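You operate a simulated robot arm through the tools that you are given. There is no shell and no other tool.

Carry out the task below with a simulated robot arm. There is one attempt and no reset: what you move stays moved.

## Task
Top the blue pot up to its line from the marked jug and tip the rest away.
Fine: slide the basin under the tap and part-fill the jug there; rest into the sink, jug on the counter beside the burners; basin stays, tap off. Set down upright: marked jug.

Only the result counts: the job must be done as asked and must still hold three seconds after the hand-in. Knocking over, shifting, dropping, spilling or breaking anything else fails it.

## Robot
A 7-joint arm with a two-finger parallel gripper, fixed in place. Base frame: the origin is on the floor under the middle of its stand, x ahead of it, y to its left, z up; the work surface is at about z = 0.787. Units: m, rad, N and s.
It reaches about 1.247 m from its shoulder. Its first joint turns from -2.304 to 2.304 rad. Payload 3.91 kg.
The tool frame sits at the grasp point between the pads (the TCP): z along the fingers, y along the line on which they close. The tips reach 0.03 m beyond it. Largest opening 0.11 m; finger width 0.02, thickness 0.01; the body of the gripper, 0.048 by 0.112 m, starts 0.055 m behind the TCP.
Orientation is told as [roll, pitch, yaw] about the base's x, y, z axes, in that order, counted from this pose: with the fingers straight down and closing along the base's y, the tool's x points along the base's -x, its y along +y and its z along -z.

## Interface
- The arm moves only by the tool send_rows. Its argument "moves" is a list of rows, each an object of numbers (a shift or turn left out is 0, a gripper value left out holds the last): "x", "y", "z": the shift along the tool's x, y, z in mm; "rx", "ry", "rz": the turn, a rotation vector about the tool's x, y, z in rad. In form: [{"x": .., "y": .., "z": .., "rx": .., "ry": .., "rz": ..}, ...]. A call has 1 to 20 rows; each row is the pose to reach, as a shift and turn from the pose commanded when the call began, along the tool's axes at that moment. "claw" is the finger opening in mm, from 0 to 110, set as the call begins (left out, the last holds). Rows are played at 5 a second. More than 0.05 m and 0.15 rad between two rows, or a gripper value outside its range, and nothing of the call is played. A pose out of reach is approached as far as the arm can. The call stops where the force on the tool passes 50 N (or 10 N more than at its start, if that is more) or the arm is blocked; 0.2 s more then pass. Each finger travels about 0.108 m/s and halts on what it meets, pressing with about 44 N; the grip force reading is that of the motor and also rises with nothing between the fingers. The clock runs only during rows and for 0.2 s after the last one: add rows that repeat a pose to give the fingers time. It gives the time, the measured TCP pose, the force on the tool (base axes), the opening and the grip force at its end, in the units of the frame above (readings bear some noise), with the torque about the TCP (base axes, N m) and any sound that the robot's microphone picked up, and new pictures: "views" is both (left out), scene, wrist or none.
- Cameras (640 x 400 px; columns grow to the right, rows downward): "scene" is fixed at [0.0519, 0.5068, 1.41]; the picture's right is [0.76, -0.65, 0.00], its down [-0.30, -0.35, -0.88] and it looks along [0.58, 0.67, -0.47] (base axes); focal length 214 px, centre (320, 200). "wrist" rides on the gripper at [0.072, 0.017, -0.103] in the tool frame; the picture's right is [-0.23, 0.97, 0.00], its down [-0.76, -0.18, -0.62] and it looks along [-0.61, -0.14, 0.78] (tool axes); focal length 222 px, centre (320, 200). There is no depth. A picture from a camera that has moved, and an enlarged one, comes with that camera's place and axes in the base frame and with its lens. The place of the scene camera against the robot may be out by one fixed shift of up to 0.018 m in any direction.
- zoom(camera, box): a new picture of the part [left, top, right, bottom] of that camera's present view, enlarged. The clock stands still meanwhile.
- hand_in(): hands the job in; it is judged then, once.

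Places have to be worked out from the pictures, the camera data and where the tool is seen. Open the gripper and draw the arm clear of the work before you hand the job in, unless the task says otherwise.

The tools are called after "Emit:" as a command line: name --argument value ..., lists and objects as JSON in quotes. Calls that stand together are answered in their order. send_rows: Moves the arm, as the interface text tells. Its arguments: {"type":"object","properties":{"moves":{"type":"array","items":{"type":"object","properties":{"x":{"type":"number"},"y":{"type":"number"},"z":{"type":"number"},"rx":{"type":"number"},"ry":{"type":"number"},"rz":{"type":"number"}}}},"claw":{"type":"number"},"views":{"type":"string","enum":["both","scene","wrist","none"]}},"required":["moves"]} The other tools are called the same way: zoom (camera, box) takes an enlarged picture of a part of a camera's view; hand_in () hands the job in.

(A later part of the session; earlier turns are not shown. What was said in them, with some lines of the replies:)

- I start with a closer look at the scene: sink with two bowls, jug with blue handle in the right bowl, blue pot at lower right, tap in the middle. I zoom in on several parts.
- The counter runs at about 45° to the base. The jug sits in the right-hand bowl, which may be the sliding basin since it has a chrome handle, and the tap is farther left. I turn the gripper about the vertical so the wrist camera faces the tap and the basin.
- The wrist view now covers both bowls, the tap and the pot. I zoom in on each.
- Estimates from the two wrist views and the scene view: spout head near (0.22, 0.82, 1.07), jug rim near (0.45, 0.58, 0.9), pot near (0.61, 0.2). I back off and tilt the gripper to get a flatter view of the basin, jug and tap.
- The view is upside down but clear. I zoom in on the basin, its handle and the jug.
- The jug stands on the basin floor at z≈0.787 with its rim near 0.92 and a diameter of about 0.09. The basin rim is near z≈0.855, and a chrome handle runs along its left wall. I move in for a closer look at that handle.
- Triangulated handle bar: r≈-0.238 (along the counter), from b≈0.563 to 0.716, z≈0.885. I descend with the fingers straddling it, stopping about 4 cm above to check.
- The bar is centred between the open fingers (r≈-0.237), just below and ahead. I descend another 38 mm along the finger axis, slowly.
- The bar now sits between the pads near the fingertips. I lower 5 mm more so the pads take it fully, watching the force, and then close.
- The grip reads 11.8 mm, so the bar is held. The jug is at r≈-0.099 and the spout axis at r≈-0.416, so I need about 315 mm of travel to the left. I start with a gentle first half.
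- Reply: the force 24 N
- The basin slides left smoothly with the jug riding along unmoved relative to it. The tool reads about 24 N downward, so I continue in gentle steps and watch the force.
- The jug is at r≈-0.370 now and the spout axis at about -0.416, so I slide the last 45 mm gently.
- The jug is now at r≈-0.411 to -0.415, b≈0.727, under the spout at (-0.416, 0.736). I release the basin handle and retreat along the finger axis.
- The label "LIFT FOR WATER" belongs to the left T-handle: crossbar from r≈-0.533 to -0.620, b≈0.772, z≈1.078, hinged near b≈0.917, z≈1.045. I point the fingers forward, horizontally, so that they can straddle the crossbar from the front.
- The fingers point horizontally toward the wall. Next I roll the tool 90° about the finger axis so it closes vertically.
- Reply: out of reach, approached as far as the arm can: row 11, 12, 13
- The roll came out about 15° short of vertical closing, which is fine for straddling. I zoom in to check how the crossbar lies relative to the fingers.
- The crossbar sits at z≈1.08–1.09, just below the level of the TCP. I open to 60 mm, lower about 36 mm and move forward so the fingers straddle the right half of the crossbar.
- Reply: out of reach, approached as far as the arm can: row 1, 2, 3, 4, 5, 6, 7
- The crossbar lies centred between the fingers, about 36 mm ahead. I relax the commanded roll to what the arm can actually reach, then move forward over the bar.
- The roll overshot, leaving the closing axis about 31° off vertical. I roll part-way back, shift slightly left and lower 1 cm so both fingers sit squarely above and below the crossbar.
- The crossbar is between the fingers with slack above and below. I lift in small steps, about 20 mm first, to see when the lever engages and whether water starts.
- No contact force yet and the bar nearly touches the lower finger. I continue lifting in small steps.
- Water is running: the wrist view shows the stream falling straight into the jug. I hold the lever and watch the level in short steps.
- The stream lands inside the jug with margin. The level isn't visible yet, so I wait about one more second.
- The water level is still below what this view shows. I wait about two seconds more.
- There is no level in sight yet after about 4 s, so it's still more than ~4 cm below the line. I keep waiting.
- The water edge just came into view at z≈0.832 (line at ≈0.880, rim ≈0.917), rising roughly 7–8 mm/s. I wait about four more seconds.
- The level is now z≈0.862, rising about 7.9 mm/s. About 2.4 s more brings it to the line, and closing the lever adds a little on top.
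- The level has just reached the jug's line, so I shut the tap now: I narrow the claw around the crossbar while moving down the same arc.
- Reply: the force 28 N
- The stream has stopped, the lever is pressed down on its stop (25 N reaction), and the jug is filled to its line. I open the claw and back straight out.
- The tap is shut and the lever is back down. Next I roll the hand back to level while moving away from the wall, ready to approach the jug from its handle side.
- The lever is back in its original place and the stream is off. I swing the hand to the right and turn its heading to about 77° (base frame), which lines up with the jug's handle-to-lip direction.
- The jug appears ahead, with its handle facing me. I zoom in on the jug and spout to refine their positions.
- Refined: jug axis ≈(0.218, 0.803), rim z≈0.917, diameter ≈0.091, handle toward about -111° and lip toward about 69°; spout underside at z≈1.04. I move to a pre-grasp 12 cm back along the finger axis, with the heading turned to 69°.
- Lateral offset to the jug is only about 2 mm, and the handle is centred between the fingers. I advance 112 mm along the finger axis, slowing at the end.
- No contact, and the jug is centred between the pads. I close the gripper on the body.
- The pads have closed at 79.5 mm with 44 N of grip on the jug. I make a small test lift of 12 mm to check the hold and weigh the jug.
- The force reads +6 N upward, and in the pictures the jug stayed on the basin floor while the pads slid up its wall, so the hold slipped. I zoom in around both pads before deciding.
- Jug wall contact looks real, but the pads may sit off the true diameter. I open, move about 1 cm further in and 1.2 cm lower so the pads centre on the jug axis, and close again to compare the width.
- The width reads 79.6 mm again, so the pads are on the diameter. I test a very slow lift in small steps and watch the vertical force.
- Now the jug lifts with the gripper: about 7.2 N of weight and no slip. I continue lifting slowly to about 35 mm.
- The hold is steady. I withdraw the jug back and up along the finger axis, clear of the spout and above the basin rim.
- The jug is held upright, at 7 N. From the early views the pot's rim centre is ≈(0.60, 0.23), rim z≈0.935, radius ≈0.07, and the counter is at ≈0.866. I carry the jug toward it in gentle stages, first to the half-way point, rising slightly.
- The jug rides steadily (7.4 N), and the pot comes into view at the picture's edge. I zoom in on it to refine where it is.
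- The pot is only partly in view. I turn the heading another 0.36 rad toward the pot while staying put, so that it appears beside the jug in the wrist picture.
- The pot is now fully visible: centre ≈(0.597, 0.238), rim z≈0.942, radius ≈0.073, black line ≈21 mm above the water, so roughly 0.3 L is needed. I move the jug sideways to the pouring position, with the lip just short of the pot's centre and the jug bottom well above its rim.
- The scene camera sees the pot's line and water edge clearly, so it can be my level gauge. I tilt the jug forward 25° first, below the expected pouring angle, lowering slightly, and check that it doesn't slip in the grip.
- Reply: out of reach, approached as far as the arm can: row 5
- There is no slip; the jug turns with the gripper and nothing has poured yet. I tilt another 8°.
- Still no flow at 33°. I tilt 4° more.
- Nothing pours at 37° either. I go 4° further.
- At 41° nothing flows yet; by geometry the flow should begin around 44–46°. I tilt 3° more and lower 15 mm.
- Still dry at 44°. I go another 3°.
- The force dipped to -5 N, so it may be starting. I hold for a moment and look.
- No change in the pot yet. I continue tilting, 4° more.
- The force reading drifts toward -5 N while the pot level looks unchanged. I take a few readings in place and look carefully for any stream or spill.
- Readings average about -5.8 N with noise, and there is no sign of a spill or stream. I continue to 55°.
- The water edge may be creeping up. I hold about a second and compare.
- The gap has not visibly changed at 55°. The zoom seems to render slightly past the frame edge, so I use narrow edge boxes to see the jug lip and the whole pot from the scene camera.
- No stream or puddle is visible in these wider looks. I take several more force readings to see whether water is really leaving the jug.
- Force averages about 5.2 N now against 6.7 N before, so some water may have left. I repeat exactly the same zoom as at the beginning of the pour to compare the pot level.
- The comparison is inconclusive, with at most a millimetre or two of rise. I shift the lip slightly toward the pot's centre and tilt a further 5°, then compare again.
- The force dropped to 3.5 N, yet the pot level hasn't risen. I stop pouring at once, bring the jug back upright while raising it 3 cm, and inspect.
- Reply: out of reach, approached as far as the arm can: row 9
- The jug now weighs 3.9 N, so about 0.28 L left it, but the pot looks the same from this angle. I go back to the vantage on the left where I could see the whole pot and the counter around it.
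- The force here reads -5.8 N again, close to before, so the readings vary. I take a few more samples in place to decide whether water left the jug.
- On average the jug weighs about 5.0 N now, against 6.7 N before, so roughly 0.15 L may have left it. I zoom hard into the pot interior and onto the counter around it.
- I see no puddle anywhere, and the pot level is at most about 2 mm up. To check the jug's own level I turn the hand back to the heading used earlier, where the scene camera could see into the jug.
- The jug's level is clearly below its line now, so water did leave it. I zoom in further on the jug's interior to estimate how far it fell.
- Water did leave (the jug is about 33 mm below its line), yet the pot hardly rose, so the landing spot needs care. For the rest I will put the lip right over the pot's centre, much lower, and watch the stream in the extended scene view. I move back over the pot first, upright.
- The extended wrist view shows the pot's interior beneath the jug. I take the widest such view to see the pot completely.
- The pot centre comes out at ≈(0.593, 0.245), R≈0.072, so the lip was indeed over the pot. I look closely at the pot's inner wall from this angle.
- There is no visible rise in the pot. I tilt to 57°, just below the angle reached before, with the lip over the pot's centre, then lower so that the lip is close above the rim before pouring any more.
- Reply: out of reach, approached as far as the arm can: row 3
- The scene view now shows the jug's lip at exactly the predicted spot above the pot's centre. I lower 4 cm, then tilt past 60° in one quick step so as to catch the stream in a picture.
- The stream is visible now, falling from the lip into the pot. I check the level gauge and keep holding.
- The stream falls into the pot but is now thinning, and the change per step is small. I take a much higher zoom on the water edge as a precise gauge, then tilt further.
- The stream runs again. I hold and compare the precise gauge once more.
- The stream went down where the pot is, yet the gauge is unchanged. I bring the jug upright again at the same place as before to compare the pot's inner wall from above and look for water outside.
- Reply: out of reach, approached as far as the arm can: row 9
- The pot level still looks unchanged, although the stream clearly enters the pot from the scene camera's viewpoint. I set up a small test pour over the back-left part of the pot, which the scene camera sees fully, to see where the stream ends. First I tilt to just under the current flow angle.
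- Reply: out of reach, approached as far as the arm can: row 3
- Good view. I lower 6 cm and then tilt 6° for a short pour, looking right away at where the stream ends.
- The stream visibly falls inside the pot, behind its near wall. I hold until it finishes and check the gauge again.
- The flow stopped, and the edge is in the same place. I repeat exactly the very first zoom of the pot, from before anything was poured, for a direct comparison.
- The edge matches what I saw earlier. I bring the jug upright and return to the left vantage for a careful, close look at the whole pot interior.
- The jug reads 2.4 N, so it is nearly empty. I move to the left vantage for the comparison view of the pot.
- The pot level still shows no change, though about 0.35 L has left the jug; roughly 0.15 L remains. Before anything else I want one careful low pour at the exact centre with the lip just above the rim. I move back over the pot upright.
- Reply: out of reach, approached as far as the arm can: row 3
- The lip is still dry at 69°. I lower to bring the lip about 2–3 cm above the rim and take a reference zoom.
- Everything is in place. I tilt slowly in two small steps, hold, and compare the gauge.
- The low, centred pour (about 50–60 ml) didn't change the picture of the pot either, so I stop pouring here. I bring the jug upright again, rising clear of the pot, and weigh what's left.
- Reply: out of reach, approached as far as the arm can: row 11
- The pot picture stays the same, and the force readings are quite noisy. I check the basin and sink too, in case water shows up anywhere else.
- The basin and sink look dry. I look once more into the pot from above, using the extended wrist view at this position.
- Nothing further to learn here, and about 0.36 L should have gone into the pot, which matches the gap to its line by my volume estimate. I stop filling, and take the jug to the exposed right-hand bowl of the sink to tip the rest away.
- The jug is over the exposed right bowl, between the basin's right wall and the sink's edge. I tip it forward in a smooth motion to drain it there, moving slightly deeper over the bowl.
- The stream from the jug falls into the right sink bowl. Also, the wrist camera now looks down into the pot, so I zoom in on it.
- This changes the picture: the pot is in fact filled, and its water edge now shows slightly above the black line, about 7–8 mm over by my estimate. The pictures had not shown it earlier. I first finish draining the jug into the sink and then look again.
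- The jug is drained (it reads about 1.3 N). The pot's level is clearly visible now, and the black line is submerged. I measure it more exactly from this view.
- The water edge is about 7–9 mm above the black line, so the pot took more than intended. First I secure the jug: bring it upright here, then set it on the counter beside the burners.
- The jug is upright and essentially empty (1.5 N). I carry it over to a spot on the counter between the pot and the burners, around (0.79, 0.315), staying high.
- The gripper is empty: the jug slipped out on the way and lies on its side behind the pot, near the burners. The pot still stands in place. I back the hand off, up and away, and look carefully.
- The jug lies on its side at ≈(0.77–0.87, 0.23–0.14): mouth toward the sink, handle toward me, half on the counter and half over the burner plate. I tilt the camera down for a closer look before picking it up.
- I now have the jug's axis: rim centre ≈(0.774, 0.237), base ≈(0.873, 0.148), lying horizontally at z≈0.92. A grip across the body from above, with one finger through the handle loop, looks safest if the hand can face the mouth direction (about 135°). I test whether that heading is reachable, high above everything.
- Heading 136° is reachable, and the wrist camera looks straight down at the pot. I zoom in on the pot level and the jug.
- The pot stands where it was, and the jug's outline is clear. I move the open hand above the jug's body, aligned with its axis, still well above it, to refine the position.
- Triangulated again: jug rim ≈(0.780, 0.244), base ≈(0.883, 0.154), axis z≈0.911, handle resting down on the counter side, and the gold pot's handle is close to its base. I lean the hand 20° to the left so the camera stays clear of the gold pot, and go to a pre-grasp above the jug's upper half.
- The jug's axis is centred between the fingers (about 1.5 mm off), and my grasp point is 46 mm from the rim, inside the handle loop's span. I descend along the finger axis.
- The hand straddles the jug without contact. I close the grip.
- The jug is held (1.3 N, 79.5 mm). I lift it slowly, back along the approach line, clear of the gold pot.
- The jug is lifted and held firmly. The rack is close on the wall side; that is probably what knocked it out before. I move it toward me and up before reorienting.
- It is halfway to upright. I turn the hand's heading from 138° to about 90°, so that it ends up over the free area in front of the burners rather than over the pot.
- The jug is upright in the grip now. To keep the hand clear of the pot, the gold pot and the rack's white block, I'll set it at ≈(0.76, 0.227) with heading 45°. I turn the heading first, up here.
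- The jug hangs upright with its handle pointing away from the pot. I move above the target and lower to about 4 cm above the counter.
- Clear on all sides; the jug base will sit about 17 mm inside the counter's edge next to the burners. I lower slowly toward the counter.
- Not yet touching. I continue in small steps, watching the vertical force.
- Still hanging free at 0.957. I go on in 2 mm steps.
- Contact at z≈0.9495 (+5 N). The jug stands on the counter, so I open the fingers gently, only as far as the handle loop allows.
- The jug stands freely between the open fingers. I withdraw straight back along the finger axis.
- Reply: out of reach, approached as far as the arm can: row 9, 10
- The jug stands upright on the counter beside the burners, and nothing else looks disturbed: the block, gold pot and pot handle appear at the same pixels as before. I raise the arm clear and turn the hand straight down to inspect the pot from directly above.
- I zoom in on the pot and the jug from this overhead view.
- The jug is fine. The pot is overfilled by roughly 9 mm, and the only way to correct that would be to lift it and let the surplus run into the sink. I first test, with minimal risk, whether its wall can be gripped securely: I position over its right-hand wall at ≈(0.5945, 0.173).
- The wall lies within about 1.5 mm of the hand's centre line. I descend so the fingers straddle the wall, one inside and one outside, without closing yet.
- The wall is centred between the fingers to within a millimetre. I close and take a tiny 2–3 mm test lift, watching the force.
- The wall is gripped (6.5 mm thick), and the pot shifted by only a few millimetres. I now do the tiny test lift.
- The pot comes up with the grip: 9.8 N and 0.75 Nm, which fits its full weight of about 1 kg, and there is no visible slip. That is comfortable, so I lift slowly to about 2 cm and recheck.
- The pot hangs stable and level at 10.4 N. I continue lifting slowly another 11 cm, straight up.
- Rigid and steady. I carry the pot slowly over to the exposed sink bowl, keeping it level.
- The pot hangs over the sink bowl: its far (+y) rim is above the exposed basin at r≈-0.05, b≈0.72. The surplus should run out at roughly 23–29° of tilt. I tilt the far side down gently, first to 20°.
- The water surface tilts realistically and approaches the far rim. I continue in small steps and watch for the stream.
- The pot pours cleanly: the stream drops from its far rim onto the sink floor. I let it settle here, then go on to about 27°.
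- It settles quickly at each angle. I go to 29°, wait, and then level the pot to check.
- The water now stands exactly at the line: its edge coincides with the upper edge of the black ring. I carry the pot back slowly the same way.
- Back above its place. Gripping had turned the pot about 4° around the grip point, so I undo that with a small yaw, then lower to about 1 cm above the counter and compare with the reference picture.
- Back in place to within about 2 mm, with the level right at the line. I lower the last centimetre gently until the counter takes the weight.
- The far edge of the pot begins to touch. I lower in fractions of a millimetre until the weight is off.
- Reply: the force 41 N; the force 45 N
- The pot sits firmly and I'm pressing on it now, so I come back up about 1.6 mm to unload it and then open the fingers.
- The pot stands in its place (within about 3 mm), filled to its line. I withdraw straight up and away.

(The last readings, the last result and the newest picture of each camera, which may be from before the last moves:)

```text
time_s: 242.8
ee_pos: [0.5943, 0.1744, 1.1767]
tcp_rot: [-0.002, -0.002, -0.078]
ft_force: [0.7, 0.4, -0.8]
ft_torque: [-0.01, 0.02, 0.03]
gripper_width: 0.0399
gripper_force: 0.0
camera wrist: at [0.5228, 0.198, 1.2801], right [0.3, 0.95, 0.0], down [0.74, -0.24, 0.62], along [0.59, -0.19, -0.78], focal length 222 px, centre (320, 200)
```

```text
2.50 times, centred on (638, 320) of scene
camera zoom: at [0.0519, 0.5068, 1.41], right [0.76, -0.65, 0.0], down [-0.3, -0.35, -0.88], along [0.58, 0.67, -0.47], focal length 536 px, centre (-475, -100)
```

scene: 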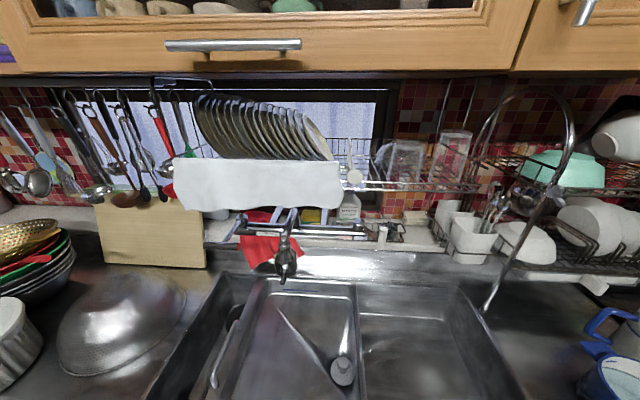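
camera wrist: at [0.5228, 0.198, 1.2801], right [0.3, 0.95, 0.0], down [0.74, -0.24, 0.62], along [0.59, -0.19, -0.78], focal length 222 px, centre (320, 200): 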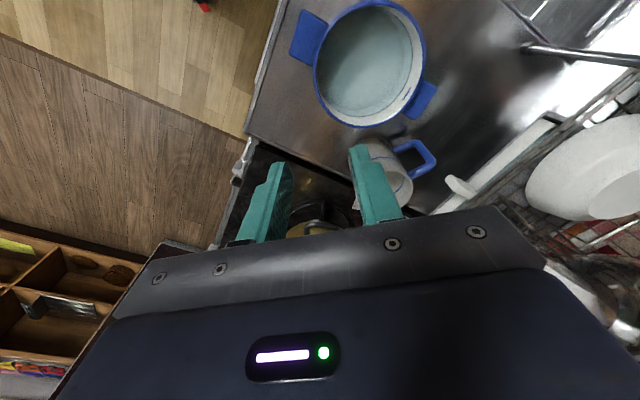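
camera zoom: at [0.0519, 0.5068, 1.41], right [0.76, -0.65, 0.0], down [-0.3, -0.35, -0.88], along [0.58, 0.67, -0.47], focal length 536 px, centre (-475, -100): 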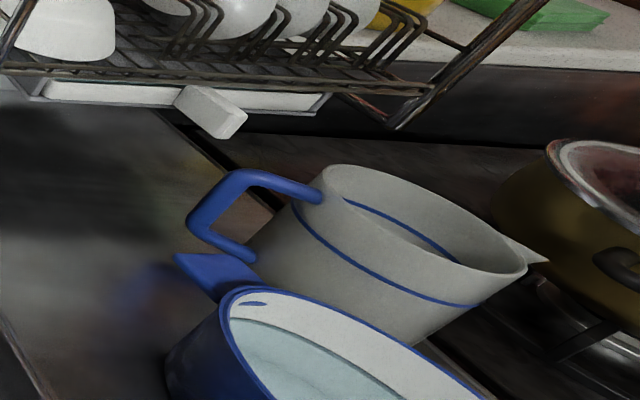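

Everything is in order: the pot is filled to its line, the jug stands upright beside the burners, and the surroundings are unchanged. I draw the arm back, clear of the work, with the gripper open.

Emit:
send_rows --moves '[{"x": 20, "z": -15}, {"x": 55, "z": -35}, {"x": 95, "z": -55}, {"x": 135, "z": -70}, {"x": 170, "z": -80}, {"x": 190, "z": -85}, {"x": 190, "z": -85}]' --claw 110 --views "both"

Emit:
zoom --camera "scene" --box '[200, 200, 400, 400]'

Emit:
zoom --camera "scene" --box '[597, 362, 613, 372]'

Emit:
zoom --camera "scene" --box '[636, 240, 640, 400]'

```text
time_s: 244.4
ee_pos: [0.4033, 0.1885, 1.2612]
tcp_rot: [-0.001, 0.0, -0.079]
ft_force: [0.1, 0.5, -0.1]
ft_torque: [0.01, 0.0, 0.06]
gripper_width: 0.1101
gripper_force: 0.0
camera wrist: at [0.3323, 0.2111, 1.3653], right [0.3, 0.95, 0.0], down [0.74, -0.24, 0.62], along [0.59, -0.19, -0.78], focal length 222 px, centre (320, 200)
```

scene: 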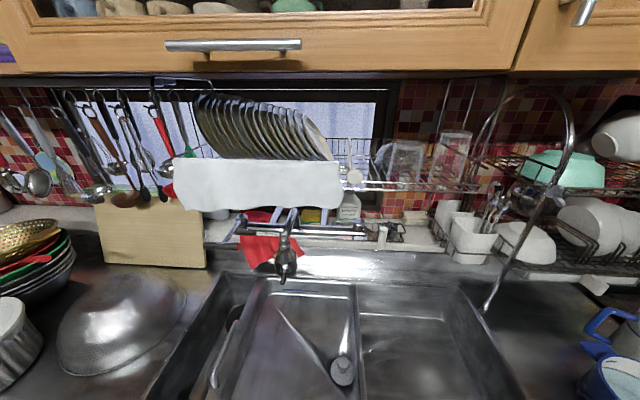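
wrist: 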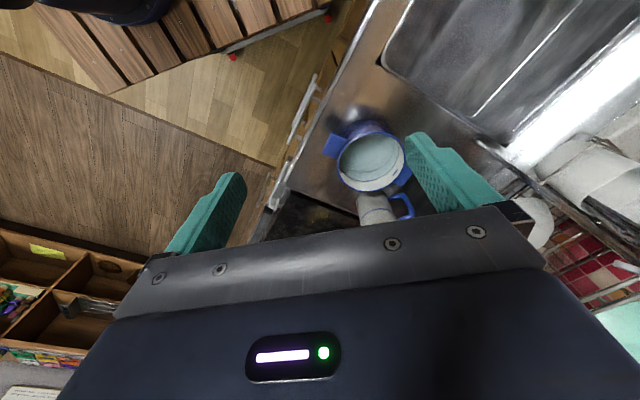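

```text
2.00 times, centred on (300, 300) of scene
camera zoom: at [0.0519, 0.5068, 1.41], right [0.76, -0.65, 0.0], down [-0.3, -0.35, -0.88], along [0.58, 0.67, -0.47], focal length 429 px, centre (360, 0)
```

zoom: 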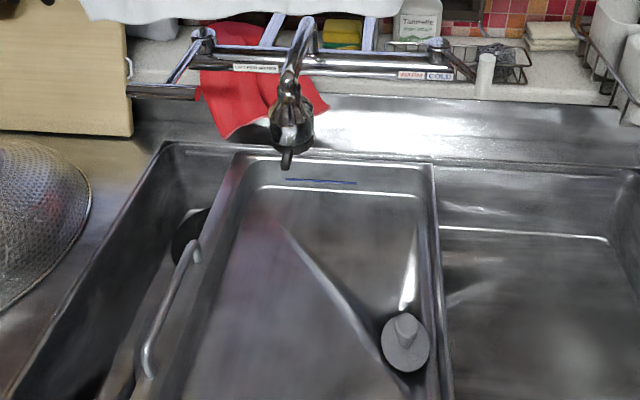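

```text
16.00 times, centred on (605, 367) of scene
camera zoom: at [0.0519, 0.5068, 1.41], right [0.76, -0.65, 0.0], down [-0.3, -0.35, -0.88], along [0.58, 0.67, -0.47], focal length 3432 px, centre (-4240, -2472)
```

zoom: 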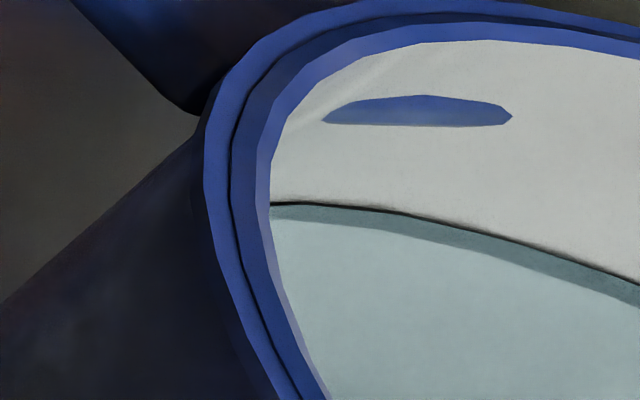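

```text
2.50 times, centred on (638, 320) of scene
camera zoom: at [0.0519, 0.5068, 1.41], right [0.76, -0.65, 0.0], down [-0.3, -0.35, -0.88], along [0.58, 0.67, -0.47], focal length 536 px, centre (-475, -100)
```

zoom: 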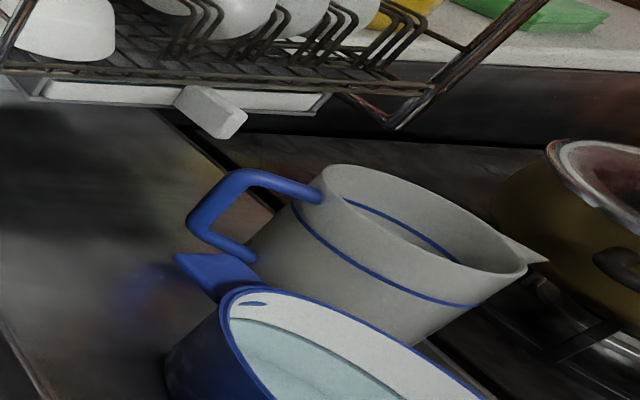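

The pot's water stands at its line and the jug is upright and empty on the counter beside the burners. The tap is off, the basin is still under it, and the arm is clear with its gripper open, so I hand the job in. Two things went off-plan on the way. The jug fell once onto its side, empty, and I picked it up and set it upright. The pot was overfilled at first, so I lifted it, let the surplus run into the sink, and put it back within about 3 mm of its place.

Emit:
hand_in

```text
The job is handed in.
```

The job is handed in. By my last pictures everything was as asked, but two things went wrong along the way and were corrected.

**Final state, as seen in the last pictures**
- **Blue pot:** the water stands at the black line, on its upper part, about 1–2 mm above the middle of the line.
- **Marked jug:** upright and drained, on the counter beside the burners, about 2 cm inside the counter's edge.
- **Leftover water:** tipped into the right-hand bowl of the sink.
- **Tap and basin:** the tap is off, and the basin is still where I slid it under the tap.
- **Arm:** clear of the work, with the gripper open.

**What went wrong**
- **The jug fell once.** On the way to its place, already empty, it slipped out of the gripper, most likely after hitting the white block on the dish rack. It landed on its side, half on the counter and half over the burner plate. I picked it up and set it upright. The rack, the gold pot and the blue pot looked unmoved afterwards.
- **I overfilled the pot by about 9 mm.** The pictures did not show the level rising while I poured, so I kept pouring too long. I then lifted the pot, tilted it over the sink until the surplus had run out, and put it back within about 3 mm of where it stood. It may also be turned by a degree or two.

I saw no water on the counter, the burners or the floor. The weight lost from the jug matches what went into the pot and the sink.
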